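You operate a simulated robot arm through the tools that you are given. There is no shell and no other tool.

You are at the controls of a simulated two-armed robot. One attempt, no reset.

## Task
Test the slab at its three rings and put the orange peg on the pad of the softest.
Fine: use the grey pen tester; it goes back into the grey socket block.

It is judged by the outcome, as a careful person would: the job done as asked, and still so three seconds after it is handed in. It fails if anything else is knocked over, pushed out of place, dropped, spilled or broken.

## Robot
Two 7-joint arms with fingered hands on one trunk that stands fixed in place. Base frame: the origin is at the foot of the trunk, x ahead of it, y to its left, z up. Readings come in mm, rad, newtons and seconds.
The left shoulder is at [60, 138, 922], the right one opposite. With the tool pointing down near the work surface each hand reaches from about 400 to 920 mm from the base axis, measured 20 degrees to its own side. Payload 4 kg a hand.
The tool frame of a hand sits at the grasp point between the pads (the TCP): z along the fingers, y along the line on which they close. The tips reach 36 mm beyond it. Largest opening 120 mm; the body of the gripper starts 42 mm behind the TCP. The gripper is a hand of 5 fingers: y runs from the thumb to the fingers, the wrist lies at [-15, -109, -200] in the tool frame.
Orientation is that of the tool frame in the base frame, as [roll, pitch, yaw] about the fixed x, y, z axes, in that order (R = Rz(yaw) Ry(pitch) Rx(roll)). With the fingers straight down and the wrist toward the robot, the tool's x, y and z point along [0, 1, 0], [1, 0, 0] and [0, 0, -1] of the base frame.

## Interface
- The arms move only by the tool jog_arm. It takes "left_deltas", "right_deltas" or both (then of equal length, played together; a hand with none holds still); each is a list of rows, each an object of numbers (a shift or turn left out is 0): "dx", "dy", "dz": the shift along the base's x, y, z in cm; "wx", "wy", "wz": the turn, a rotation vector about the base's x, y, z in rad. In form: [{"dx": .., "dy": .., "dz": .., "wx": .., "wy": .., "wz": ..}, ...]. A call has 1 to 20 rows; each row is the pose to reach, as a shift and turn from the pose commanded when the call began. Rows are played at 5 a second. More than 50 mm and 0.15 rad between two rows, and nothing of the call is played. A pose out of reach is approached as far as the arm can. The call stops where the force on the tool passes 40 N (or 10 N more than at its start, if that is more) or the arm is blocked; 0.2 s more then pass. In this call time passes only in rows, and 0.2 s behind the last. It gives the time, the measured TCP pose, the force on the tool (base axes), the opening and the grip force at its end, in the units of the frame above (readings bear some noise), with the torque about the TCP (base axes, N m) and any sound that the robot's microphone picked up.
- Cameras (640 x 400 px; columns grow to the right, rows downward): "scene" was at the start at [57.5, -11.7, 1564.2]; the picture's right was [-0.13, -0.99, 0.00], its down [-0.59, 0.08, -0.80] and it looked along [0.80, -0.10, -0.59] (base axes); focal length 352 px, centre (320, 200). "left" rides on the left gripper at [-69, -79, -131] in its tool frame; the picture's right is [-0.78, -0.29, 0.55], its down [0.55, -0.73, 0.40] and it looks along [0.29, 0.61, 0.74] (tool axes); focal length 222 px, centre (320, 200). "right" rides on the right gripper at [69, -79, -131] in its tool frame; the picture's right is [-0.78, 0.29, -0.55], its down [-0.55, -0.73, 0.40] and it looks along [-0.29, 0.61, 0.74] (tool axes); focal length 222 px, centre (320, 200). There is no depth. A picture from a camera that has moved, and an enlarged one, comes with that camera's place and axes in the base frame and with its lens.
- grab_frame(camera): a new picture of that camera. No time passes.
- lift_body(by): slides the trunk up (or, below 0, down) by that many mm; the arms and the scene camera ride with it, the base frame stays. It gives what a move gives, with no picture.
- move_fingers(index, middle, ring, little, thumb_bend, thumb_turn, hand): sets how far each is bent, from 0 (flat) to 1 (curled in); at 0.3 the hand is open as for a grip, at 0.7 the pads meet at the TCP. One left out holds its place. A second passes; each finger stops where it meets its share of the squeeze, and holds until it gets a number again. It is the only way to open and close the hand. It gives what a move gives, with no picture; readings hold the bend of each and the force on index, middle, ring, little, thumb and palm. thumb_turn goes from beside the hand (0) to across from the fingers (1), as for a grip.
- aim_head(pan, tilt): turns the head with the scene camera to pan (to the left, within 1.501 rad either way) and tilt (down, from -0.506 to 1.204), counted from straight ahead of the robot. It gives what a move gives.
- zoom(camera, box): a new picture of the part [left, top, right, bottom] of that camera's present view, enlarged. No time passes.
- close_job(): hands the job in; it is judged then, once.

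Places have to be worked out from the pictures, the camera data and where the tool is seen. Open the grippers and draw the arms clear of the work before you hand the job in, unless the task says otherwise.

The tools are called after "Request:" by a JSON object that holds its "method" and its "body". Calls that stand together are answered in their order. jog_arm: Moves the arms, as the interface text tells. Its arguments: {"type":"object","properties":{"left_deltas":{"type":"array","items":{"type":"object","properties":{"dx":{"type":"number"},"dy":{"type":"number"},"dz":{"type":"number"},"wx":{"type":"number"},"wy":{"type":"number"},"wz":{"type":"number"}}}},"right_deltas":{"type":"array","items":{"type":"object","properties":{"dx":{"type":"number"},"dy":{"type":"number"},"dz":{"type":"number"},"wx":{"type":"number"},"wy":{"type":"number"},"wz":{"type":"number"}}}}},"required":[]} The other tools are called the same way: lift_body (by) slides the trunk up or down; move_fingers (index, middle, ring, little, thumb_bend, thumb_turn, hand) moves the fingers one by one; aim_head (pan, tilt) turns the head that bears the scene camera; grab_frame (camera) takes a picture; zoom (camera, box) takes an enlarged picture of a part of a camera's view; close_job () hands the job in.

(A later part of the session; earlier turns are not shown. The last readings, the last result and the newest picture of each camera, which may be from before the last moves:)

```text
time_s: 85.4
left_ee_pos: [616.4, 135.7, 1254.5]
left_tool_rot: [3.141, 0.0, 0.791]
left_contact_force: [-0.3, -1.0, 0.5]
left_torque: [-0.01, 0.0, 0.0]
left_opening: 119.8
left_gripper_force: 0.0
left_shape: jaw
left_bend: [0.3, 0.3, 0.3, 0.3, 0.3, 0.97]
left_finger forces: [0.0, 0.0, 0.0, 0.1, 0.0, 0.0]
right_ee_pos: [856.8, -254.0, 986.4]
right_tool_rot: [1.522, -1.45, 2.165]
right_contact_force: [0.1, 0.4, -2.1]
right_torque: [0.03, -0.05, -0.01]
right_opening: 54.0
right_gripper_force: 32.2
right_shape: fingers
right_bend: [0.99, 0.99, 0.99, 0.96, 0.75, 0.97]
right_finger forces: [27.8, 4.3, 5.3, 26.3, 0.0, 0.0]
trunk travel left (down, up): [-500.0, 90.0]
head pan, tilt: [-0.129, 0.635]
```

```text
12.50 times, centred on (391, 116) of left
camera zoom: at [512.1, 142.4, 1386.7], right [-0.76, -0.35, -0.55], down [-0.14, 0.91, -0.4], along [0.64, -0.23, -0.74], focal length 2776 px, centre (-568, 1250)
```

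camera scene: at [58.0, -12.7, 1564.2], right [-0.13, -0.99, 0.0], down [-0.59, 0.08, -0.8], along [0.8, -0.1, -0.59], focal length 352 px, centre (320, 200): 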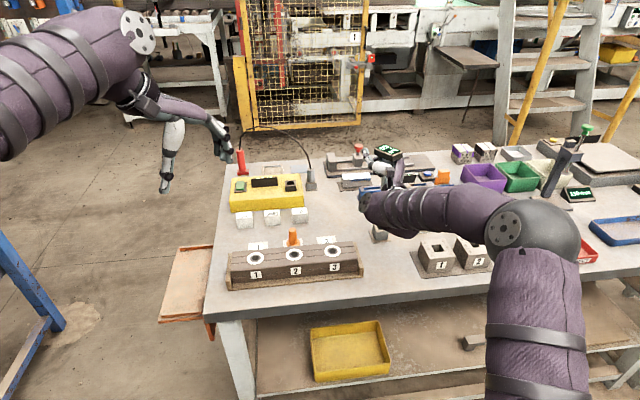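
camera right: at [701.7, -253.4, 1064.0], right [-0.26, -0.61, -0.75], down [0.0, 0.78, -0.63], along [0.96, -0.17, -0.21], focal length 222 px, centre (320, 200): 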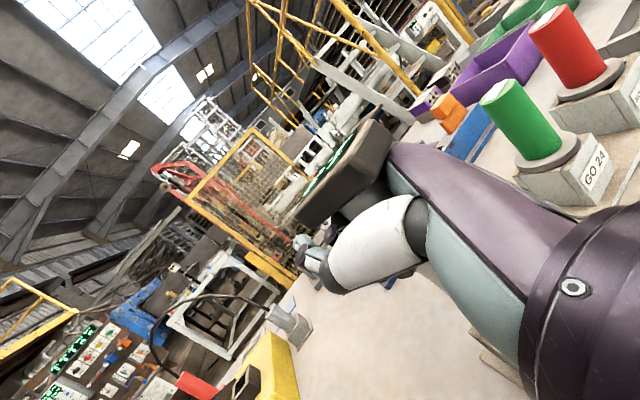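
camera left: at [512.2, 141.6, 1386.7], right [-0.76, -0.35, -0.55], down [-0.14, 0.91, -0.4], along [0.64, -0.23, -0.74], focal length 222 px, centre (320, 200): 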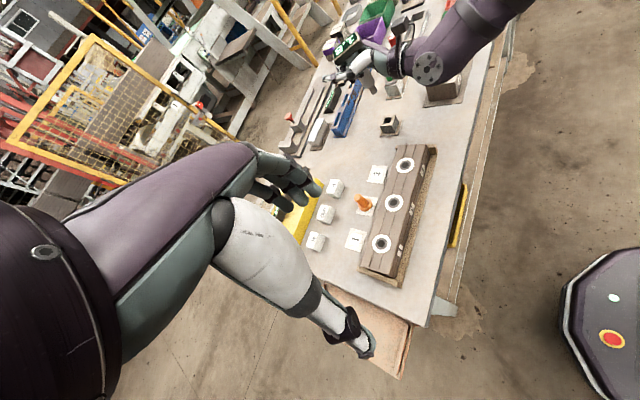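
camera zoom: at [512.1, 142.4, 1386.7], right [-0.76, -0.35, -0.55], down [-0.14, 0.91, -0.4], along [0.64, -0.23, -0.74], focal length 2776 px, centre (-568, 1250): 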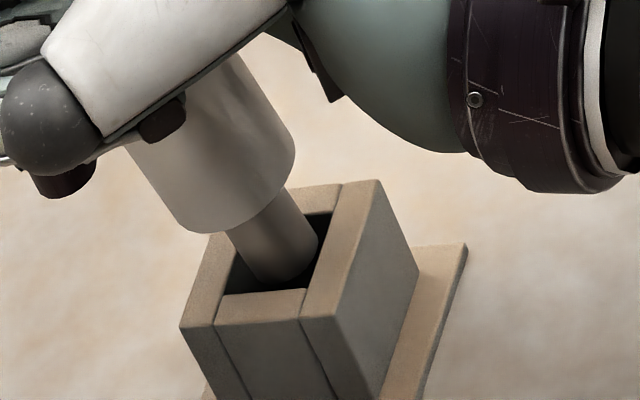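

At this level there is no contact now, so the tip is entering. Lowering more.

Request:
{"method": "jog_arm", "body": {"right_deltas": [{"dz": -0.1}, {"dz": -0.2}, {"dz": -0.3}]}}

Request:
{"method": "zoom", "body": {"camera": "left", "box": [375, 100, 407, 132]}}

```text
time_s: 86.2
left_ee_pos: [615.8, 136.3, 1255.2]
left_tool_rot: [-3.141, 0.0, 0.791]
left_contact_force: [-0.2, 0.2, 0.0]
left_torque: [0.01, 0.0, -0.01]
left_opening: 119.3
left_gripper_force: 0.0
left_shape: jaw
left_bend: [0.3, 0.3, 0.3, 0.3, 0.3, 0.97]
left_finger forces: [0.0, 0.0, 0.0, 0.0, 0.0, 0.0]
right_ee_pos: [857.2, -256.4, 982.9]
right_tool_rot: [1.516, -1.45, 2.173]
right_contact_force: [-0.4, -0.1, -1.5]
right_torque: [0.06, -0.05, -0.05]
right_opening: 53.6
right_gripper_force: 31.9
right_shape: fingers
right_bend: [0.99, 0.99, 0.99, 0.96, 0.75, 0.97]
right_finger forces: [27.7, 4.2, 5.2, 26.2, 0.1, 0.1]
trunk travel left (down, up): [-500.0, 90.0]
head pan, tilt: [-0.129, 0.635]
```

```text
12.50 times, centred on (391, 116) of left
camera zoom: at [512.1, 142.4, 1386.7], right [-0.76, -0.35, -0.55], down [-0.14, 0.91, -0.4], along [0.64, -0.23, -0.74], focal length 2776 px, centre (-568, 1250)
```

zoom: 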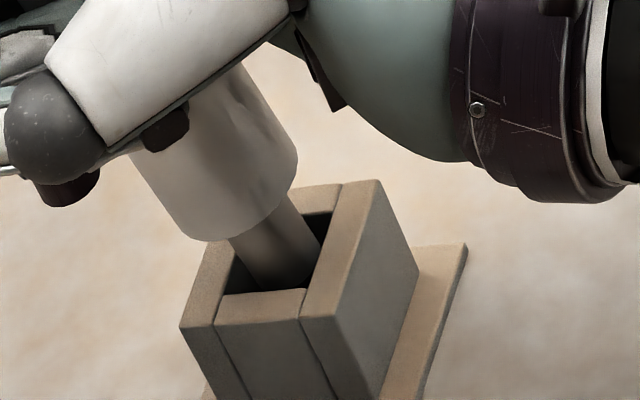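

The tip is inside the hole now. Continuing down until the body meets the block.

Request:
{"method": "jog_arm", "body": {"right_deltas": [{"dz": -0.2}, {"dz": -0.4}, {"dz": -0.6}]}}

Request:
{"method": "zoom", "body": {"camera": "left", "box": [375, 100, 407, 132]}}

```text
time_s: 87.0
left_ee_pos: [617.4, 137.1, 1254.3]
left_tool_rot: [-3.141, 0.001, 0.791]
left_contact_force: [1.3, -0.6, 0.5]
left_torque: [-0.01, -0.04, -0.01]
left_opening: 119.7
left_gripper_force: 0.0
left_shape: jaw
left_bend: [0.3, 0.3, 0.3, 0.3, 0.3, 0.97]
left_finger forces: [0.0, 0.0, 0.0, 0.0, 0.0, 0.1]
right_ee_pos: [857.0, -255.1, 976.8]
right_tool_rot: [1.528, -1.449, 2.161]
right_contact_force: [-0.4, -0.6, -0.8]
right_torque: [0.06, -0.08, 0.02]
right_opening: 53.8
right_gripper_force: 31.4
right_shape: fingers
right_bend: [0.99, 0.99, 0.99, 0.96, 0.75, 0.97]
right_finger forces: [27.7, 4.4, 5.1, 26.1, 0.0, 0.1]
trunk travel left (down, up): [-500.0, 90.0]
head pan, tilt: [-0.129, 0.635]
```

```text
12.50 times, centred on (391, 116) of left
camera zoom: at [512.1, 142.4, 1386.7], right [-0.76, -0.35, -0.55], down [-0.14, 0.91, -0.4], along [0.64, -0.23, -0.74], focal length 2776 px, centre (-568, 1250)
```

zoom: 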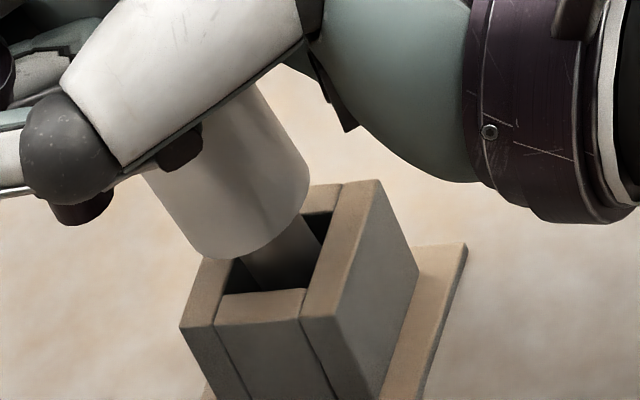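

Going well with no side force. Another 6 mm.

Request:
{"method": "jog_arm", "body": {"right_deltas": [{"dz": -0.2}, {"dz": -0.4}, {"dz": -0.6}]}}

Request:
{"method": "zoom", "body": {"camera": "left", "box": [375, 100, 407, 132]}}

```text
time_s: 87.8
left_ee_pos: [617.2, 137.2, 1255.8]
left_tool_rot: [-3.141, 0.0, 0.792]
left_contact_force: [-0.1, -0.4, 0.0]
left_torque: [-0.02, -0.03, 0.01]
left_opening: 119.5
left_gripper_force: 0.0
left_shape: jaw
left_bend: [0.3, 0.3, 0.3, 0.3, 0.3, 0.97]
left_finger forces: [0.1, 0.0, 0.1, 0.1, 0.0, 0.0]
right_ee_pos: [857.3, -255.4, 971.3]
right_tool_rot: [1.513, -1.448, 2.176]
right_contact_force: [0.6, 1.1, -2.0]
right_torque: [0.07, -0.07, -0.02]
right_opening: 53.7
right_gripper_force: 31.9
right_shape: fingers
right_bend: [0.99, 0.99, 0.99, 0.96, 0.75, 0.97]
right_finger forces: [27.7, 4.3, 5.2, 26.1, 0.0, 0.1]
trunk travel left (down, up): [-500.0, 90.0]
head pan, tilt: [-0.129, 0.635]
```

```text
12.50 times, centred on (391, 116) of left
camera zoom: at [512.1, 142.4, 1386.7], right [-0.76, -0.35, -0.55], down [-0.14, 0.91, -0.4], along [0.64, -0.23, -0.74], focal length 2776 px, centre (-568, 1250)
```

zoom: 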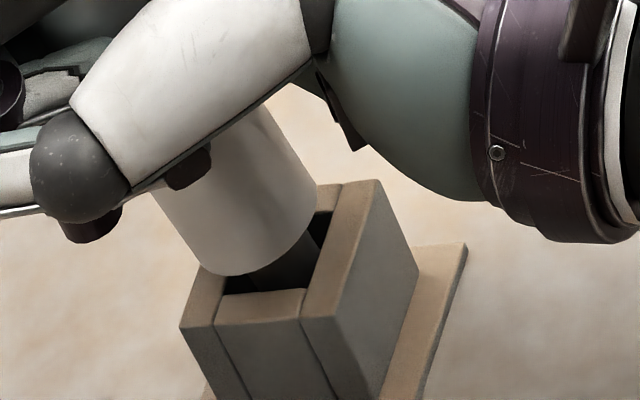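

Still free. Lowering more to seat the shoulder on the block.

Request:
{"method": "jog_arm", "body": {"right_deltas": [{"dz": -0.2}, {"dz": -0.4}, {"dz": -0.5}]}}

Request:
{"method": "zoom", "body": {"camera": "left", "box": [375, 100, 407, 132]}}

```text
time_s: 88.6
left_ee_pos: [616.8, 135.7, 1254.3]
left_tool_rot: [-3.141, -0.001, 0.79]
left_contact_force: [1.1, -0.1, 0.0]
left_torque: [0.0, -0.01, 0.02]
left_opening: 119.4
left_gripper_force: 0.1
left_shape: jaw
left_bend: [0.3, 0.3, 0.3, 0.3, 0.3, 0.97]
left_finger forces: [0.0, 0.0, 0.1, 0.0, 0.1, 0.0]
right_ee_pos: [856.6, -254.9, 965.0]
right_tool_rot: [1.508, -1.45, 2.179]
right_contact_force: [-0.3, 0.1, -1.8]
right_torque: [0.02, -0.06, -0.04]
right_opening: 53.8
right_gripper_force: 31.5
right_shape: fingers
right_bend: [0.99, 0.99, 0.99, 0.97, 0.75, 0.97]
right_finger forces: [27.7, 4.3, 5.2, 26.0, 0.0, 0.0]
trunk travel left (down, up): [-500.0, 90.0]
head pan, tilt: [-0.129, 0.635]
```

```text
12.50 times, centred on (391, 116) of left
camera zoom: at [512.1, 142.4, 1386.7], right [-0.76, -0.35, -0.55], down [-0.14, 0.91, -0.4], along [0.64, -0.23, -0.74], focal length 2776 px, centre (-568, 1250)
```

zoom: 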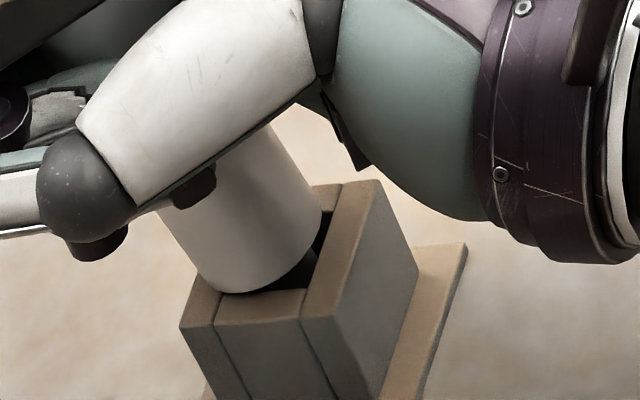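

Almost seated. Lowering in 1 mm steps until the weight transfers.

Request:
{"method": "jog_arm", "body": {"right_deltas": [{"dz": -0.1}, {"dz": -0.2}]}}

Request:
{"method": "zoom", "body": {"camera": "left", "box": [375, 100, 407, 132]}}

```text
time_s: 89.2
left_ee_pos: [616.5, 136.0, 1254.3]
left_tool_rot: [3.14, 0.001, 0.79]
left_contact_force: [-0.7, 0.2, 0.2]
left_torque: [0.0, -0.01, 0.01]
left_opening: 119.7
left_gripper_force: 0.0
left_shape: jaw
left_bend: [0.3, 0.3, 0.3, 0.3, 0.3, 0.97]
left_finger forces: [0.0, 0.1, 0.0, 0.0, 0.0, 0.1]
right_ee_pos: [858.7, -254.4, 963.4]
right_tool_rot: [1.52, -1.45, 2.168]
right_contact_force: [-0.6, 0.6, -2.2]
right_torque: [0.07, -0.06, -0.02]
right_opening: 53.8
right_gripper_force: 31.4
right_shape: fingers
right_bend: [0.99, 0.99, 0.99, 0.97, 0.75, 0.97]
right_finger forces: [27.7, 4.4, 5.2, 26.2, 0.0, 0.0]
trunk travel left (down, up): [-500.0, 90.0]
head pan, tilt: [-0.129, 0.635]
```

```text
12.50 times, centred on (391, 116) of left
camera zoom: at [512.1, 142.4, 1386.7], right [-0.76, -0.35, -0.55], down [-0.14, 0.91, -0.4], along [0.64, -0.23, -0.74], focal length 2776 px, centre (-568, 1250)
```

zoom: 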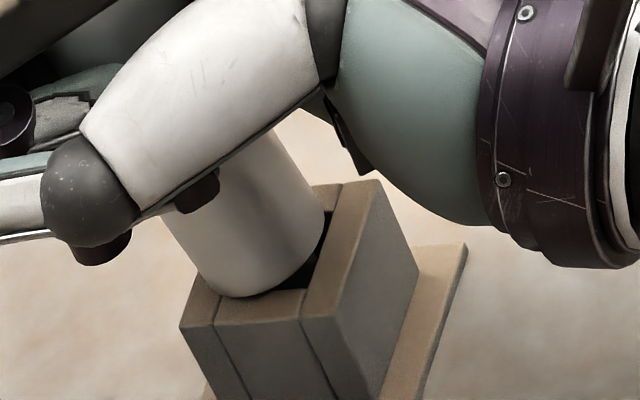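

Request:
{"method": "jog_arm", "body": {"right_deltas": [{"dz": -0.1}, {"dz": -0.2}]}}

Request:
{"method": "zoom", "body": {"camera": "left", "box": [375, 100, 407, 132]}}

```text
time_s: 89.8
left_ee_pos: [618.4, 137.3, 1255.2]
left_tool_rot: [3.141, 0.001, 0.791]
left_contact_force: [0.0, -0.4, 0.3]
left_torque: [-0.03, -0.02, -0.02]
left_opening: 119.7
left_gripper_force: 0.2
left_shape: jaw
left_bend: [0.3, 0.3, 0.3, 0.3, 0.3, 0.97]
left_finger forces: [0.0, 0.0, 0.1, 0.0, 0.1, 0.1]
right_ee_pos: [858.3, -254.2, 962.2]
right_tool_rot: [1.517, -1.45, 2.172]
right_contact_force: [-0.4, -0.5, -0.8]
right_torque: [0.09, -0.07, 0.02]
right_opening: 53.9
right_gripper_force: 32.2
right_shape: fingers
right_bend: [0.99, 0.99, 0.99, 0.97, 0.75, 0.97]
right_finger forces: [27.7, 4.3, 5.1, 26.1, 0.0, 0.0]
trunk travel left (down, up): [-500.0, 90.0]
head pan, tilt: [-0.129, 0.635]
```

```text
12.50 times, centred on (391, 116) of left
camera zoom: at [512.1, 142.4, 1386.7], right [-0.76, -0.35, -0.55], down [-0.14, 0.91, -0.4], along [0.64, -0.23, -0.74], focal length 2776 px, centre (-568, 1250)
```

zoom: 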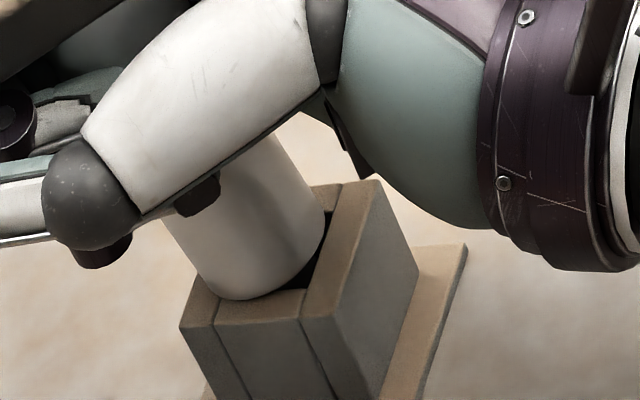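

The force begins to change as the shoulder reaches the block. One more small lowering.

Request:
{"method": "jog_arm", "body": {"right_deltas": [{"dz": -0.1}, {"dz": -0.2}]}}

Request:
{"method": "zoom", "body": {"camera": "left", "box": [375, 100, 407, 132]}}

Request:
{"method": "zoom", "body": {"camera": "scene", "box": [340, 170, 440, 290]}}

```text
time_s: 90.4
left_ee_pos: [617.6, 136.7, 1256.9]
left_tool_rot: [3.141, 0.0, 0.791]
left_contact_force: [0.7, 0.2, 0.2]
left_torque: [-0.01, -0.03, -0.03]
left_opening: 119.8
left_gripper_force: 0.0
left_shape: jaw
left_bend: [0.3, 0.3, 0.3, 0.3, 0.3, 0.97]
left_finger forces: [0.0, 0.0, 0.1, 0.0, 0.0, 0.0]
right_ee_pos: [857.6, -254.8, 962.8]
right_tool_rot: [1.503, -1.445, 2.183]
right_contact_force: [0.0, -0.7, 6.2]
right_torque: [-0.2, 0.16, 0.02]
right_opening: 53.7
right_gripper_force: 31.2
right_shape: fingers
right_bend: [0.99, 0.99, 0.99, 0.97, 0.75, 0.97]
right_finger forces: [26.3, 4.2, 5.0, 26.0, 0.0, 0.0]
trunk travel left (down, up): [-500.0, 90.0]
head pan, tilt: [-0.129, 0.635]
```

```text
12.50 times, centred on (391, 116) of left
camera zoom: at [511.3, 142.6, 1387.1], right [-0.76, -0.35, -0.55], down [-0.14, 0.91, -0.4], along [0.64, -0.23, -0.74], focal length 2776 px, centre (-568, 1250)
```

zoom: 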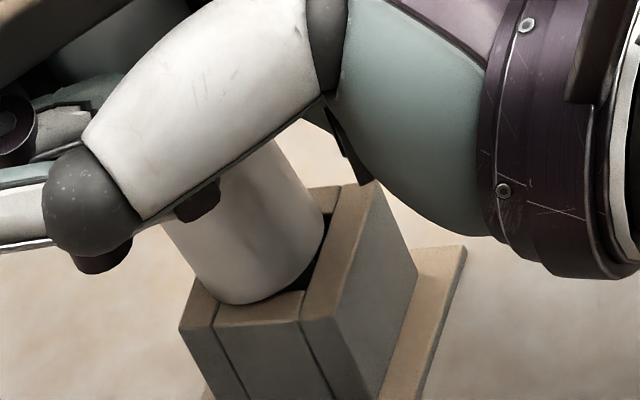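

```text
3.33 times, centred on (390, 230) of scene
camera zoom: at [56.9, -11.6, 1564.4], right [-0.13, -0.99, 0.0], down [-0.59, 0.08, -0.8], along [0.8, -0.1, -0.59], focal length 1174 px, centre (87, 100)
```

zoom: 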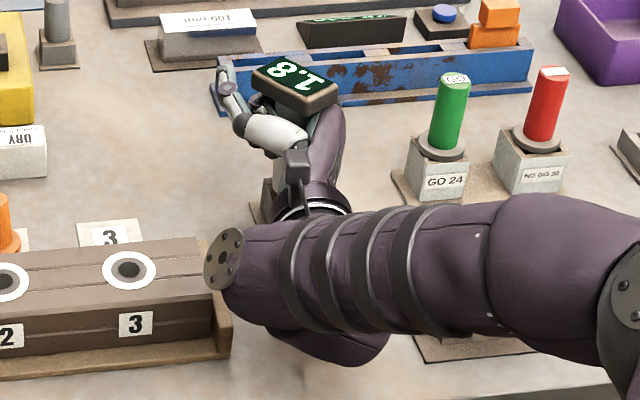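

The tester is seated: the force is now about +6 N upward on the hand. I'll ease up 1 mm, then open the thumb and relax the fingers gradually.

Request:
{"method": "jog_arm", "body": {"right_deltas": [{"dz": 0.06}, {"dz": 0.12}]}}

Request:
{"method": "move_fingers", "body": {"hand": "right", "thumb_bend": 0.5}}

Request:
{"method": "move_fingers", "body": {"hand": "right", "index": 0.93, "middle": 0.95, "ring": 0.95, "little": 0.9}}

Request:
{"method": "zoom", "body": {"camera": "left", "box": [360, 60, 430, 140]}}

```text
time_s: 91.0
left_ee_pos: [616.7, 137.2, 1255.0]
left_tool_rot: [-3.14, 0.0, 0.79]
left_contact_force: [0.7, 0.3, 1.6]
left_torque: [-0.03, -0.01, -0.03]
left_opening: 119.9
left_gripper_force: 0.1
left_shape: jaw
left_bend: [0.3, 0.3, 0.3, 0.3, 0.3, 0.97]
left_finger forces: [0.0, 0.1, 0.0, 0.0, 0.1, 0.1]
right_ee_pos: [856.8, -254.4, 960.4]
right_tool_rot: [1.52, -1.449, 2.166]
right_contact_force: [2.7, -2.1, 5.4]
right_torque: [-0.3, -0.01, 0.13]
right_opening: 53.8
right_gripper_force: 31.4
right_shape: fingers
right_bend: [0.99, 0.99, 0.99, 0.96, 0.75, 0.97]
right_finger forces: [25.2, 4.2, 4.9, 28.3, 0.0, 0.0]
trunk travel left (down, up): [-500.0, 90.0]
head pan, tilt: [-0.129, 0.635]
```

```text
time_s: 92.0
left_ee_pos: [616.0, 136.2, 1255.7]
left_tool_rot: [3.141, 0.001, 0.791]
left_contact_force: [-0.6, 0.5, 0.3]
left_torque: [-0.02, 0.06, 0.01]
left_opening: 119.7
left_gripper_force: 0.2
left_shape: jaw
left_bend: [0.3, 0.3, 0.3, 0.3, 0.3, 0.97]
left_finger forces: [0.1, 0.0, 0.0, 0.0, 0.0, 0.0]
right_ee_pos: [856.7, -254.2, 961.5]
right_tool_rot: [1.521, -1.449, 2.168]
right_contact_force: [2.8, -1.6, 7.1]
right_torque: [-0.35, 0.02, 0.16]
right_opening: 65.5
right_gripper_force: 29.6
right_shape: fingers
right_bend: [0.99, 0.99, 0.99, 0.96, 0.5, 0.97]
right_finger forces: [21.9, 4.3, 4.9, 28.7, 0.0, 0.0]
trunk travel left (down, up): [-500.0, 90.0]
head pan, tilt: [-0.129, 0.635]
```

```text
time_s: 93.0
left_ee_pos: [616.9, 136.1, 1253.8]
left_tool_rot: [-3.141, -0.001, 0.789]
left_contact_force: [-0.3, 0.0, 0.1]
left_torque: [0.01, 0.03, 0.0]
left_opening: 119.5
left_gripper_force: 0.0
left_shape: jaw
left_bend: [0.3, 0.3, 0.3, 0.3, 0.3, 0.97]
left_finger forces: [0.1, 0.0, 0.0, 0.0, 0.0, 0.0]
right_ee_pos: [856.7, -253.5, 959.7]
right_tool_rot: [1.522, -1.452, 2.166]
right_contact_force: [-0.8, -0.3, -0.1]
right_torque: [0.01, -0.05, -0.01]
right_opening: 51.4
right_gripper_force: 0.3
right_shape: fingers
right_bend: [0.93, 0.95, 0.95, 0.9, 0.5, 0.97]
right_finger forces: [0.0, 0.1, 0.0, 0.0, 0.1, 0.1]
trunk travel left (down, up): [-500.0, 90.0]
head pan, tilt: [-0.129, 0.635]
```

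```text
5.00 times, centred on (395, 100) of left
camera zoom: at [511.9, 142.5, 1386.7], right [-0.76, -0.35, -0.55], down [-0.14, 0.91, -0.4], along [0.64, -0.23, -0.74], focal length 1111 px, centre (-55, 700)
```

zoom: 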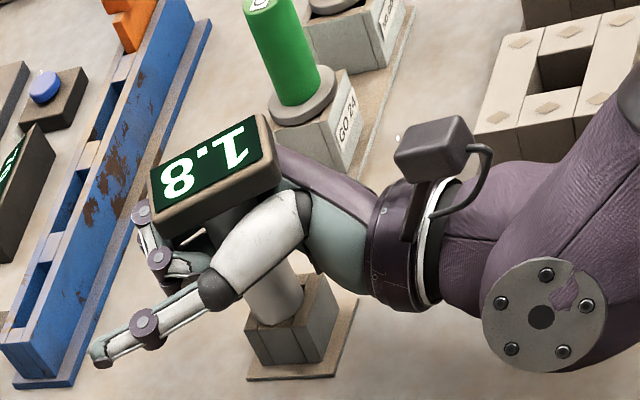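

Finger forces are zero and the tester stands in its socket. I'll uncurl the fingers step by step.

Request:
{"method": "move_fingers", "body": {"hand": "right", "index": 0.75, "middle": 0.75, "ring": 0.75, "little": 0.75, "thumb_bend": 0.4}}

Request:
{"method": "move_fingers", "body": {"hand": "right", "index": 0.5, "middle": 0.5, "ring": 0.5, "little": 0.5, "thumb_bend": 0.3}}

Request:
{"method": "zoom", "body": {"camera": "left", "box": [360, 60, 430, 140]}}

Request:
{"method": "zoom", "body": {"camera": "scene", "box": [340, 170, 440, 290]}}

Request:
{"method": "grab_frame", "body": {"camera": "right"}}

```text
time_s: 94.0
left_ee_pos: [616.5, 136.0, 1255.0]
left_tool_rot: [3.141, 0.001, 0.79]
left_contact_force: [0.1, 0.2, 0.3]
left_torque: [-0.04, 0.01, -0.01]
left_opening: 119.8
left_gripper_force: 0.0
left_shape: jaw
left_bend: [0.3, 0.3, 0.3, 0.3, 0.3, 0.97]
left_finger forces: [0.0, 0.0, 0.1, 0.0, 0.1, 0.0]
right_ee_pos: [857.3, -255.1, 962.3]
right_tool_rot: [1.511, -1.45, 2.179]
right_contact_force: [-0.7, -0.3, -0.1]
right_torque: [0.0, -0.01, 0.01]
right_opening: 33.5
right_gripper_force: 0.2
right_shape: fingers
right_bend: [0.75, 0.75, 0.75, 0.75, 0.4, 0.97]
right_finger forces: [0.0, 0.1, 0.0, 0.0, 0.0, 0.2]
trunk travel left (down, up): [-500.0, 90.0]
head pan, tilt: [-0.129, 0.635]
```

```text
time_s: 95.0
left_ee_pos: [617.3, 136.0, 1255.5]
left_tool_rot: [3.141, -0.001, 0.791]
left_contact_force: [0.3, 0.0, 0.2]
left_torque: [-0.03, 0.01, -0.02]
left_opening: 119.7
left_gripper_force: 0.0
left_shape: jaw
left_bend: [0.3, 0.3, 0.3, 0.3, 0.3, 0.97]
left_finger forces: [0.0, 0.0, 0.0, 0.1, 0.0, 0.1]
right_ee_pos: [857.3, -252.9, 959.5]
right_tool_rot: [1.519, -1.449, 2.168]
right_contact_force: [-0.3, -1.3, 0.1]
right_torque: [0.02, -0.04, -0.01]
right_opening: 89.1
right_gripper_force: 0.1
right_shape: fingers
right_bend: [0.5, 0.5, 0.5, 0.5, 0.3, 0.97]
right_finger forces: [0.0, 0.1, 0.0, 0.0, 0.1, 0.3]
trunk travel left (down, up): [-500.0, 90.0]
head pan, tilt: [-0.129, 0.635]
```

```text
5.00 times, centred on (395, 100) of left
camera zoom: at [511.9, 142.4, 1386.7], right [-0.76, -0.35, -0.55], down [-0.14, 0.91, -0.4], along [0.64, -0.23, -0.74], focal length 1111 px, centre (-55, 700)
```

zoom: 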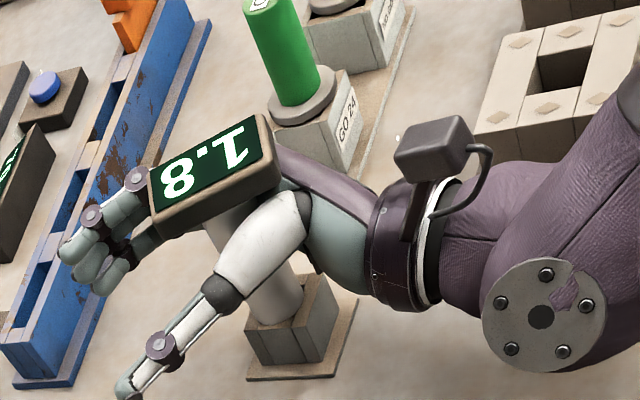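

```text
3.33 times, centred on (390, 230) of scene
camera zoom: at [57.6, -11.7, 1564.2], right [-0.13, -0.99, 0.0], down [-0.59, 0.08, -0.8], along [0.8, -0.1, -0.59], focal length 1174 px, centre (87, 100)
```

zoom: 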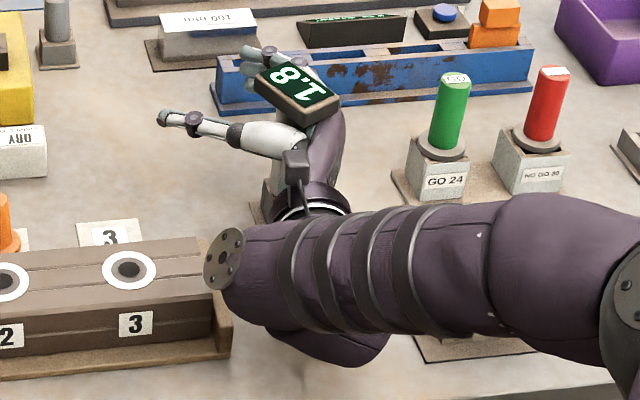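

```text
taken
camera right: at [700.0, -248.0, 1020.3], right [-0.26, -0.61, -0.75], down [0.0, 0.78, -0.63], along [0.96, -0.17, -0.21], focal length 222 px, centre (320, 200)
```

right: 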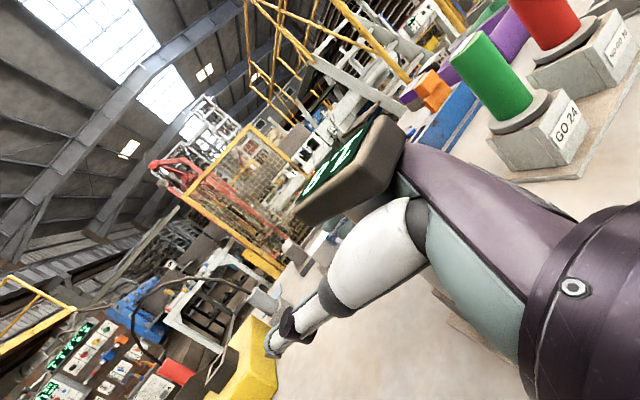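

The tester stands free. I'll open the hand fully, lower it 4 mm for clearance under the display head, and then back out along the fingers while yawing slightly to stay clear of block 1.

Request:
{"method": "move_fingers", "body": {"hand": "right", "index": 0.3, "middle": 0.3, "ring": 0.3, "little": 0.3, "thumb_bend": 0.3}}

Request:
{"method": "jog_arm", "body": {"right_deltas": [{"dz": -0.2}, {"dz": -0.4}, {"dx": -0.73, "dy": -0.62, "dz": -0.4, "wz": -0.025}, {"dx": -1.47, "dy": -1.25, "dz": -0.4, "wz": -0.05}]}}

Request:
{"method": "zoom", "body": {"camera": "left", "box": [360, 60, 430, 140]}}

Request:
{"method": "zoom", "body": {"camera": "scene", "box": [340, 170, 440, 290]}}

```text
time_s: 96.0
left_ee_pos: [616.5, 136.0, 1254.7]
left_tool_rot: [-3.141, 0.001, 0.789]
left_contact_force: [-0.9, -0.1, -0.2]
left_torque: [0.01, -0.03, 0.01]
left_opening: 119.8
left_gripper_force: 0.0
left_shape: jaw
left_bend: [0.3, 0.3, 0.3, 0.3, 0.3, 0.97]
left_finger forces: [0.0, 0.0, 0.0, 0.0, 0.0, 0.0]
right_ee_pos: [857.2, -254.1, 960.3]
right_tool_rot: [1.512, -1.45, 2.178]
right_contact_force: [0.4, 0.1, -1.1]
right_torque: [0.04, -0.01, 0.05]
right_opening: 118.7
right_gripper_force: 0.6
right_shape: fingers
right_bend: [0.3, 0.3, 0.3, 0.3, 0.3, 0.97]
right_finger forces: [0.0, 0.0, 0.0, 0.1, 0.0, 0.2]
trunk travel left (down, up): [-500.0, 90.0]
head pan, tilt: [-0.129, 0.635]
```

```text
time_s: 97.0
left_ee_pos: [617.3, 136.9, 1255.0]
left_tool_rot: [-3.141, 0.0, 0.791]
left_contact_force: [0.3, -0.2, -0.3]
left_torque: [-0.01, 0.02, -0.01]
left_opening: 119.7
left_gripper_force: 0.0
left_shape: jaw
left_bend: [0.3, 0.3, 0.3, 0.3, 0.3, 0.97]
left_finger forces: [0.1, 0.0, 0.0, 0.1, 0.1, 0.1]
right_ee_pos: [842.0, -266.2, 957.5]
right_tool_rot: [1.512, -1.449, 2.127]
right_contact_force: [0.1, 0.2, -0.3]
right_torque: [0.0, -0.01, 0.01]
right_opening: 118.9
right_gripper_force: 0.1
right_shape: fingers
right_bend: [0.3, 0.3, 0.3, 0.3, 0.3, 0.97]
right_finger forces: [0.1, 0.1, 0.0, 0.1, 0.0, 0.0]
trunk travel left (down, up): [-500.0, 90.0]
head pan, tilt: [-0.129, 0.635]
```

```text
5.00 times, centred on (395, 100) of left
camera zoom: at [511.8, 142.4, 1386.8], right [-0.76, -0.35, -0.55], down [-0.14, 0.91, -0.4], along [0.64, -0.23, -0.74], focal length 1111 px, centre (-55, 700)
```

zoom: 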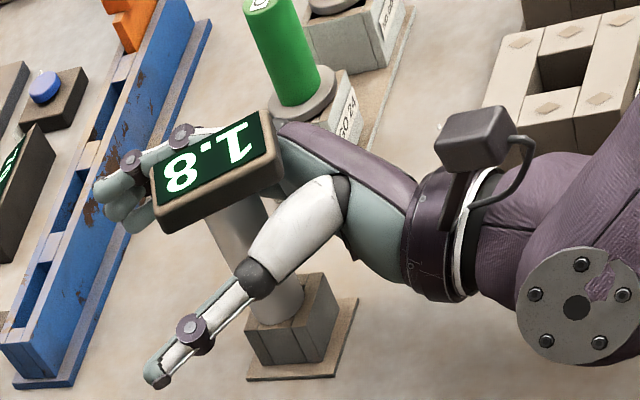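

```text
3.33 times, centred on (390, 230) of scene
camera zoom: at [57.5, -11.8, 1564.2], right [-0.13, -0.99, 0.0], down [-0.59, 0.08, -0.8], along [0.8, -0.1, -0.59], focal length 1174 px, centre (87, 100)
```

zoom: 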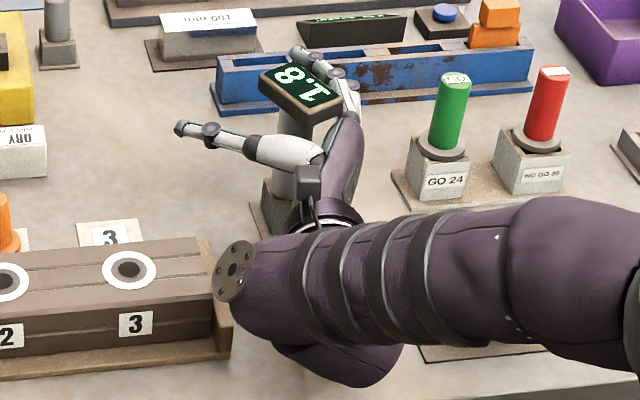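

Clear so far. The display's end is close to the index side, so I'll shift the hand 8 mm toward the finger side as I continue backing out.

Request:
{"method": "jog_arm", "body": {"right_deltas": [{"dx": 0.2, "dy": -0.5}, {"dx": -0.5, "dy": -1.2, "wz": -0.025}, {"dx": -1.21, "dy": -1.81, "wz": -0.05}, {"dx": -2.07, "dy": -2.28, "wz": -0.075}, {"dx": -2.93, "dy": -2.74, "wz": -0.1}]}}

Request:
{"method": "zoom", "body": {"camera": "left", "box": [360, 60, 430, 140]}}

Request:
{"method": "zoom", "body": {"camera": "scene", "box": [340, 170, 440, 290]}}

```text
time_s: 98.2
left_ee_pos: [616.3, 136.9, 1256.1]
left_tool_rot: [-3.141, 0.001, 0.791]
left_contact_force: [0.3, -0.2, -0.5]
left_torque: [0.04, 0.01, 0.02]
left_opening: 119.7
left_gripper_force: 0.1
left_shape: jaw
left_bend: [0.3, 0.3, 0.3, 0.3, 0.3, 0.97]
left_finger forces: [0.0, 0.0, 0.0, 0.1, 0.1, 0.0]
right_ee_pos: [812.0, -295.7, 956.8]
right_tool_rot: [1.511, -1.449, 2.028]
right_contact_force: [-0.8, -0.3, -0.7]
right_torque: [0.02, 0.01, -0.01]
right_opening: 118.7
right_gripper_force: 0.0
right_shape: fingers
right_bend: [0.3, 0.3, 0.3, 0.3, 0.3, 0.97]
right_finger forces: [0.1, 0.0, 0.0, 0.1, 0.0, 0.0]
trunk travel left (down, up): [-500.0, 90.0]
head pan, tilt: [-0.129, 0.635]
```

```text
5.00 times, centred on (395, 100) of left
camera zoom: at [511.7, 142.5, 1386.8], right [-0.76, -0.35, -0.55], down [-0.14, 0.91, -0.4], along [0.64, -0.23, -0.74], focal length 1111 px, centre (-55, 700)
```

zoom: 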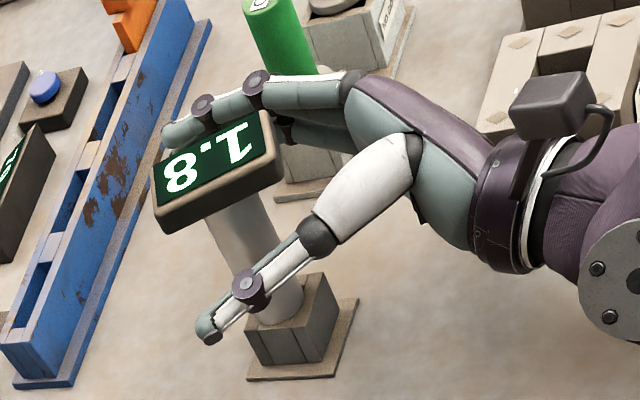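

```text
3.33 times, centred on (390, 230) of scene
camera zoom: at [57.4, -11.7, 1564.2], right [-0.13, -0.99, 0.0], down [-0.59, 0.08, -0.8], along [0.8, -0.1, -0.59], focal length 1174 px, centre (87, 100)
```

zoom: 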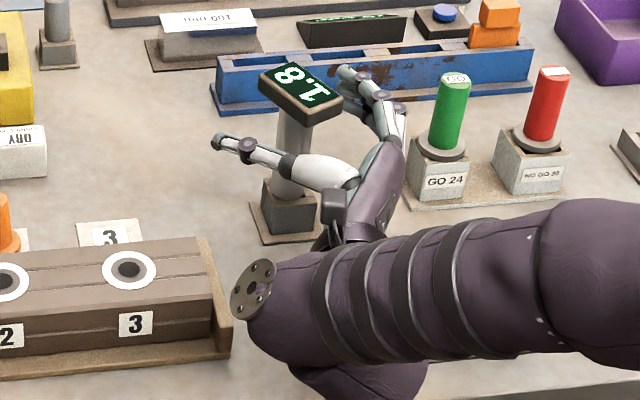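

The way is clear. Continuing to back out until the palm is behind the display.

Request:
{"method": "jog_arm", "body": {"right_deltas": [{"dx": -0.9, "dy": -0.38, "wz": -0.025}, {"dx": -1.78, "dy": -0.77, "wz": -0.05}, {"dx": -2.7, "dy": -1.06, "wz": -0.075}, {"dx": -3.64, "dy": -1.35, "wz": -0.1}]}}

Request:
{"method": "zoom", "body": {"camera": "left", "box": [360, 60, 430, 140]}}

Request:
{"method": "zoom", "body": {"camera": "scene", "box": [340, 170, 440, 290]}}

```text
time_s: 99.2
left_ee_pos: [616.1, 136.7, 1254.3]
left_tool_rot: [3.141, 0.001, 0.79]
left_contact_force: [0.5, 0.2, 0.2]
left_torque: [-0.01, 0.01, 0.01]
left_opening: 119.8
left_gripper_force: 0.1
left_shape: jaw
left_bend: [0.3, 0.3, 0.3, 0.3, 0.3, 0.97]
left_finger forces: [0.0, 0.0, 0.1, 0.0, 0.0, 0.0]
right_ee_pos: [776.7, -308.3, 957.7]
right_tool_rot: [1.51, -1.448, 1.931]
right_contact_force: [-0.6, -0.3, 0.3]
right_torque: [-0.01, 0.03, 0.02]
right_opening: 118.7
right_gripper_force: 0.1
right_shape: fingers
right_bend: [0.3, 0.3, 0.3, 0.3, 0.3, 0.97]
right_finger forces: [0.0, 0.0, 0.1, 0.1, 0.0, 0.0]
trunk travel left (down, up): [-500.0, 90.0]
head pan, tilt: [-0.129, 0.635]
```

```text
5.00 times, centred on (395, 100) of left
camera zoom: at [511.7, 142.5, 1386.8], right [-0.76, -0.35, -0.55], down [-0.14, 0.91, -0.4], along [0.64, -0.23, -0.74], focal length 1111 px, centre (-55, 700)
```

zoom: 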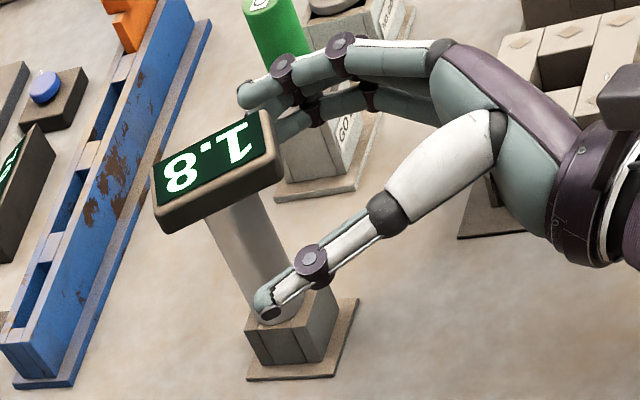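

```text
3.33 times, centred on (390, 230) of scene
camera zoom: at [57.4, -11.7, 1564.2], right [-0.13, -0.99, 0.0], down [-0.59, 0.08, -0.8], along [0.8, -0.1, -0.59], focal length 1174 px, centre (87, 100)
```

zoom: 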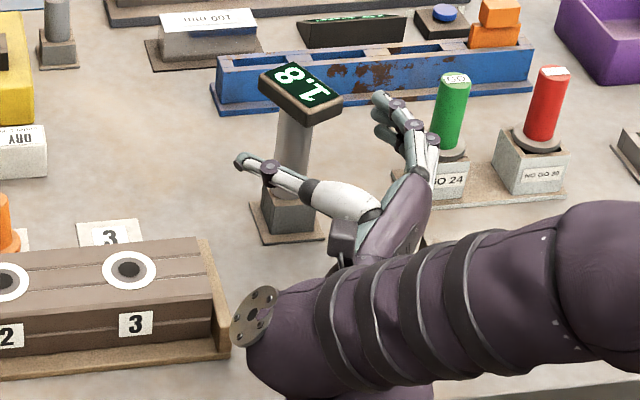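

The hand is behind the display. I'll shift slightly left and back 20 mm more for margin, then lift straight up.

Request:
{"method": "jog_arm", "body": {"right_deltas": [{"dx": -1.1, "dy": 0.1}, {"dx": -2.15, "dy": 0.17}, {"dx": -2.15, "dy": 0.17, "dz": 2.0}, {"dx": -2.15, "dy": 0.17, "dz": 4.5}]}}

Request:
{"method": "zoom", "body": {"camera": "left", "box": [360, 50, 440, 140]}}

Request:
{"method": "zoom", "body": {"camera": "scene", "box": [340, 170, 440, 290]}}

```text
time_s: 100.2
left_ee_pos: [616.3, 137.2, 1255.9]
left_tool_rot: [-3.141, -0.001, 0.792]
left_contact_force: [-0.1, -0.6, 0.0]
left_torque: [0.01, 0.0, -0.01]
left_opening: 119.6
left_gripper_force: 0.1
left_shape: jaw
left_bend: [0.3, 0.3, 0.3, 0.3, 0.3, 0.97]
left_finger forces: [0.0, 0.0, 0.1, 0.0, 0.0, 0.0]
right_ee_pos: [753.5, -307.5, 1002.2]
right_tool_rot: [1.507, -1.448, 1.929]
right_contact_force: [-0.5, 1.0, 1.1]
right_torque: [0.01, 0.01, -0.01]
right_opening: 118.8
right_gripper_force: 0.1
right_shape: fingers
right_bend: [0.3, 0.3, 0.3, 0.3, 0.3, 0.97]
right_finger forces: [0.0, 0.0, 0.0, 0.1, 0.1, 0.0]
trunk travel left (down, up): [-500.0, 90.0]
head pan, tilt: [-0.129, 0.635]
```

```text
4.44 times, centred on (400, 95) of left
camera zoom: at [511.5, 142.6, 1386.9], right [-0.76, -0.35, -0.55], down [-0.14, 0.91, -0.4], along [0.64, -0.23, -0.74], focal length 987 px, centre (-36, 667)
```

zoom: 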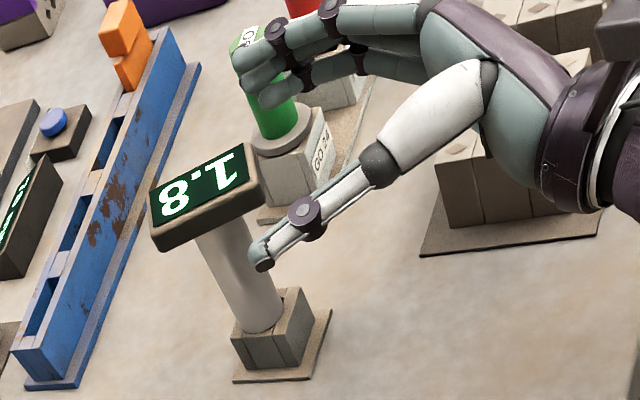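

```text
3.33 times, centred on (390, 230) of scene
camera zoom: at [57.1, -11.6, 1564.2], right [-0.13, -0.99, 0.0], down [-0.59, 0.08, -0.8], along [0.8, -0.1, -0.59], focal length 1174 px, centre (87, 100)
```

zoom: 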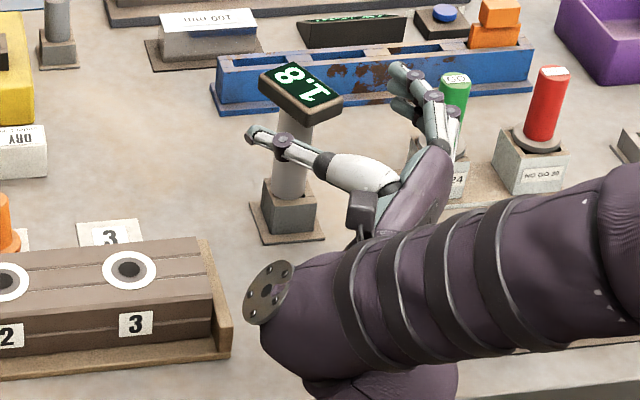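

The tester is standing undisturbed in its socket. I'll lift the right hand well clear before turning it back to fingers-down for the peg.

Request:
{"method": "jog_arm", "body": {"right_deltas": [{"dz": 3.0}, {"dz": 6.5}, {"dz": 10.0}, {"dz": 13.5}, {"dz": 15.0}]}}

Request:
{"method": "grab_frame", "body": {"camera": "scene"}}

```text
time_s: 101.4
left_ee_pos: [617.3, 137.3, 1255.1]
left_tool_rot: [3.14, 0.001, 0.791]
left_contact_force: [-0.5, 0.6, -0.2]
left_torque: [0.04, 0.02, -0.02]
left_opening: 119.8
left_gripper_force: 0.0
left_shape: jaw
left_bend: [0.3, 0.3, 0.3, 0.3, 0.3, 0.97]
left_finger forces: [0.0, 0.0, 0.0, 0.0, 0.1, 0.1]
right_ee_pos: [756.6, -307.4, 1153.4]
right_tool_rot: [1.517, -1.447, 1.92]
right_contact_force: [0.2, -0.6, -0.1]
right_torque: [-0.01, -0.04, -0.02]
right_opening: 118.8
right_gripper_force: 0.0
right_shape: fingers
right_bend: [0.3, 0.3, 0.3, 0.3, 0.3, 0.97]
right_finger forces: [0.0, 0.1, 0.0, 0.0, 0.0, 0.0]
trunk travel left (down, up): [-500.0, 90.0]
head pan, tilt: [-0.129, 0.635]
```

```text
taken
camera scene: at [57.5, -11.6, 1564.2], right [-0.13, -0.99, 0.0], down [-0.59, 0.08, -0.8], along [0.8, -0.1, -0.59], focal length 352 px, centre (320, 200)
```

scene: 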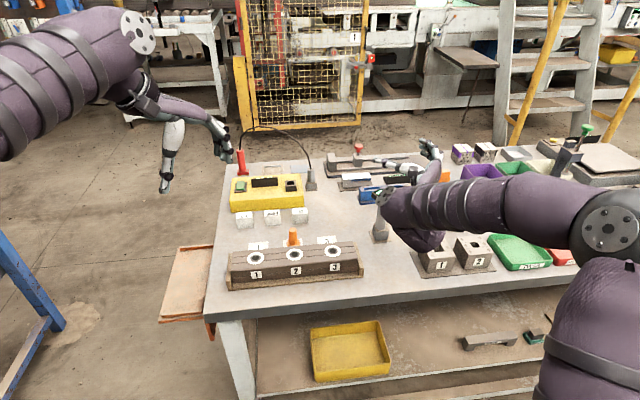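

Now I'll rotate back to the fingers-down pose used when placing the peg, moving toward pad 2. First half.

Request:
{"method": "jog_arm", "body": {"right_deltas": [{"dx": 0.2, "dy": 1.5, "dz": 0.0, "wx": -0.104, "wy": 0.0264, "wz": 0.0726}, {"dx": 0.5, "dy": 3.0, "dz": 0.0, "wx": -0.208, "wy": 0.0529, "wz": 0.1451}, {"dx": 0.7, "dy": 4.5, "dz": 0.0, "wx": -0.312, "wy": 0.0793, "wz": 0.2177}, {"dx": 1.0, "dy": 6.0, "dz": 0.0, "wx": -0.416, "wy": 0.1057, "wz": 0.2903}, {"dx": 1.3, "dy": 7.5, "dz": 0.0, "wx": -0.5199, "wy": 0.1321, "wz": 0.3629}, {"dx": 1.5, "dy": 9.0, "dz": 0.0, "wx": -0.6239, "wy": 0.1586, "wz": 0.4354}, {"dx": 1.8, "dy": 10.5, "dz": 0.0, "wx": -0.7279, "wy": 0.185, "wz": 0.508}, {"dx": 2.1, "dy": 12.0, "dz": 0.0, "wx": -0.8319, "wy": 0.2114, "wz": 0.5806}, {"dx": 2.4, "dy": 14.0, "dz": 0.0, "wx": -0.9359, "wy": 0.2379, "wz": 0.6532}]}}

Request:
{"method": "grab_frame", "body": {"camera": "scene"}}

```text
time_s: 103.4
left_ee_pos: [616.6, 136.8, 1256.4]
left_tool_rot: [-3.141, 0.001, 0.791]
left_contact_force: [-0.6, 0.4, -1.0]
left_torque: [0.01, 0.0, 0.0]
left_opening: 119.8
left_gripper_force: 0.1
left_shape: jaw
left_bend: [0.3, 0.3, 0.3, 0.3, 0.3, 0.97]
left_finger forces: [0.0, 0.0, 0.0, 0.0, 0.0, 0.0]
right_ee_pos: [780.1, -166.3, 1151.3]
right_tool_rot: [2.407, -0.548, 1.792]
right_contact_force: [0.4, 0.3, 0.2]
right_torque: [0.01, -0.02, 0.01]
right_opening: 118.8
right_gripper_force: 0.1
right_shape: fingers
right_bend: [0.3, 0.3, 0.3, 0.3, 0.3, 0.97]
right_finger forces: [0.0, 0.0, 0.0, 0.1, 0.0, 0.0]
trunk travel left (down, up): [-500.0, 90.0]
head pan, tilt: [-0.129, 0.635]
```

```text
taken
camera scene: at [57.7, -11.4, 1564.2], right [-0.13, -0.99, 0.0], down [-0.59, 0.08, -0.8], along [0.8, -0.1, -0.59], focal length 352 px, centre (320, 200)
```

scene: 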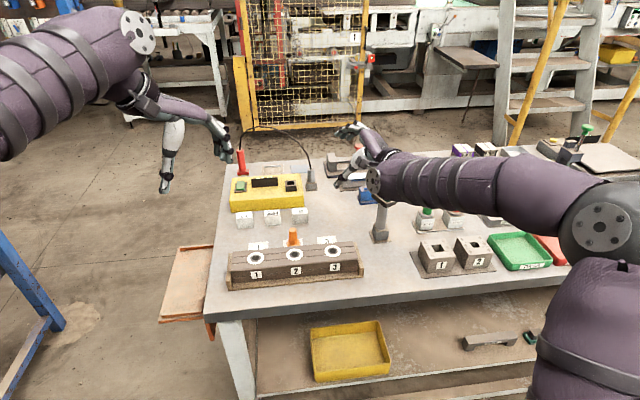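

Everything is still in place. Second half of the rotation, heading above pad 2.

Request:
{"method": "jog_arm", "body": {"right_deltas": [{"dx": 0.2, "dy": 1.5, "dz": -0.5, "wx": -0.104, "wy": 0.0264, "wz": 0.0726}, {"dx": 0.5, "dy": 3.0, "dz": -1.0, "wx": -0.208, "wy": 0.0529, "wz": 0.1451}, {"dx": 0.7, "dy": 4.5, "dz": -1.5, "wx": -0.312, "wy": 0.0793, "wz": 0.2177}, {"dx": 1.0, "dy": 6.0, "dz": -2.0, "wx": -0.416, "wy": 0.1057, "wz": 0.2903}, {"dx": 1.3, "dy": 7.5, "dz": -2.5, "wx": -0.5199, "wy": 0.1321, "wz": 0.3629}, {"dx": 1.5, "dy": 9.0, "dz": -3.5, "wx": -0.6239, "wy": 0.1586, "wz": 0.4354}, {"dx": 1.8, "dy": 10.5, "dz": -4.5, "wx": -0.7279, "wy": 0.185, "wz": 0.508}, {"dx": 2.1, "dy": 12.0, "dz": -6.0, "wx": -0.8319, "wy": 0.2114, "wz": 0.5806}, {"dx": 2.3, "dy": 13.9, "dz": -8.0, "wx": -0.9359, "wy": 0.2379, "wz": 0.6532}]}}

Request:
{"method": "grab_frame", "body": {"camera": "scene"}}

Request:
{"method": "grab_frame", "body": {"camera": "right"}}

Request:
{"method": "grab_frame", "body": {"camera": "left"}}

```text
time_s: 105.4
left_ee_pos: [617.0, 136.9, 1255.2]
left_tool_rot: [-3.141, 0.001, 0.791]
left_contact_force: [0.3, 0.9, 0.3]
left_torque: [0.0, -0.01, 0.01]
left_opening: 120.0
left_gripper_force: 0.1
left_shape: jaw
left_bend: [0.3, 0.3, 0.3, 0.3, 0.3, 0.97]
left_finger forces: [0.0, 0.0, 0.1, 0.0, 0.0, 0.1]
right_ee_pos: [803.9, -28.3, 1074.3]
right_tool_rot: [3.057, 0.166, 2.365]
right_contact_force: [0.3, -0.1, -0.6]
right_torque: [-0.04, 0.0, 0.0]
right_opening: 118.8
right_gripper_force: 0.1
right_shape: fingers
right_bend: [0.3, 0.3, 0.3, 0.3, 0.3, 0.97]
right_finger forces: [0.0, 0.0, 0.0, 0.0, 0.0, 0.0]
trunk travel left (down, up): [-500.0, 90.0]
head pan, tilt: [-0.129, 0.635]
```

```text
taken
camera scene: at [58.1, -10.8, 1564.2], right [-0.13, -0.99, 0.0], down [-0.59, 0.08, -0.8], along [0.8, -0.1, -0.59], focal length 352 px, centre (320, 200)
```

scene: 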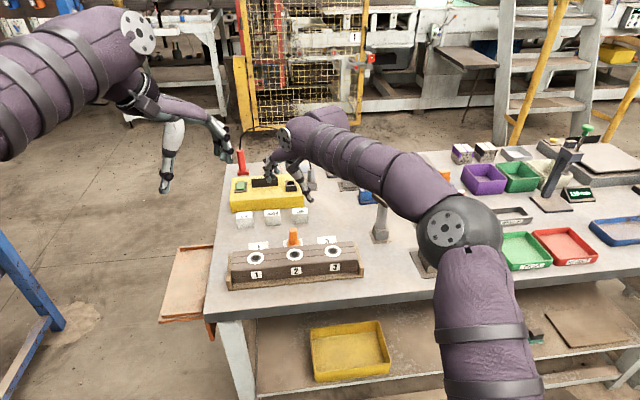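

```text
taken
camera right: at [677.6, -30.9, 1185.8], right [0.66, -0.3, 0.69], down [-0.05, -0.93, -0.36], along [0.75, 0.2, -0.63], focal length 222 px, centre (320, 200)
```

right: 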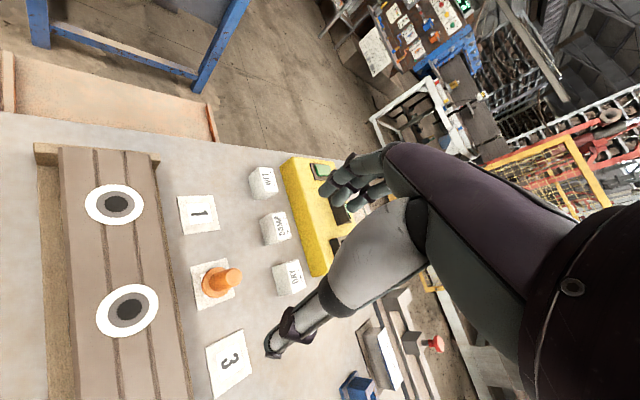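

```text
taken
camera left: at [512.5, 143.3, 1386.4], right [-0.76, -0.35, -0.55], down [-0.14, 0.91, -0.4], along [0.64, -0.23, -0.74], focal length 222 px, centre (320, 200)
```

left: 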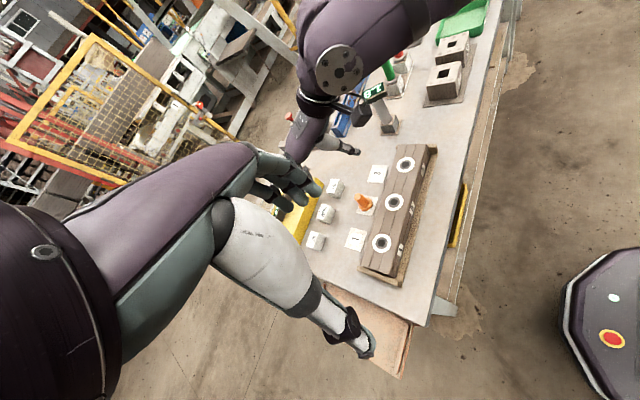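

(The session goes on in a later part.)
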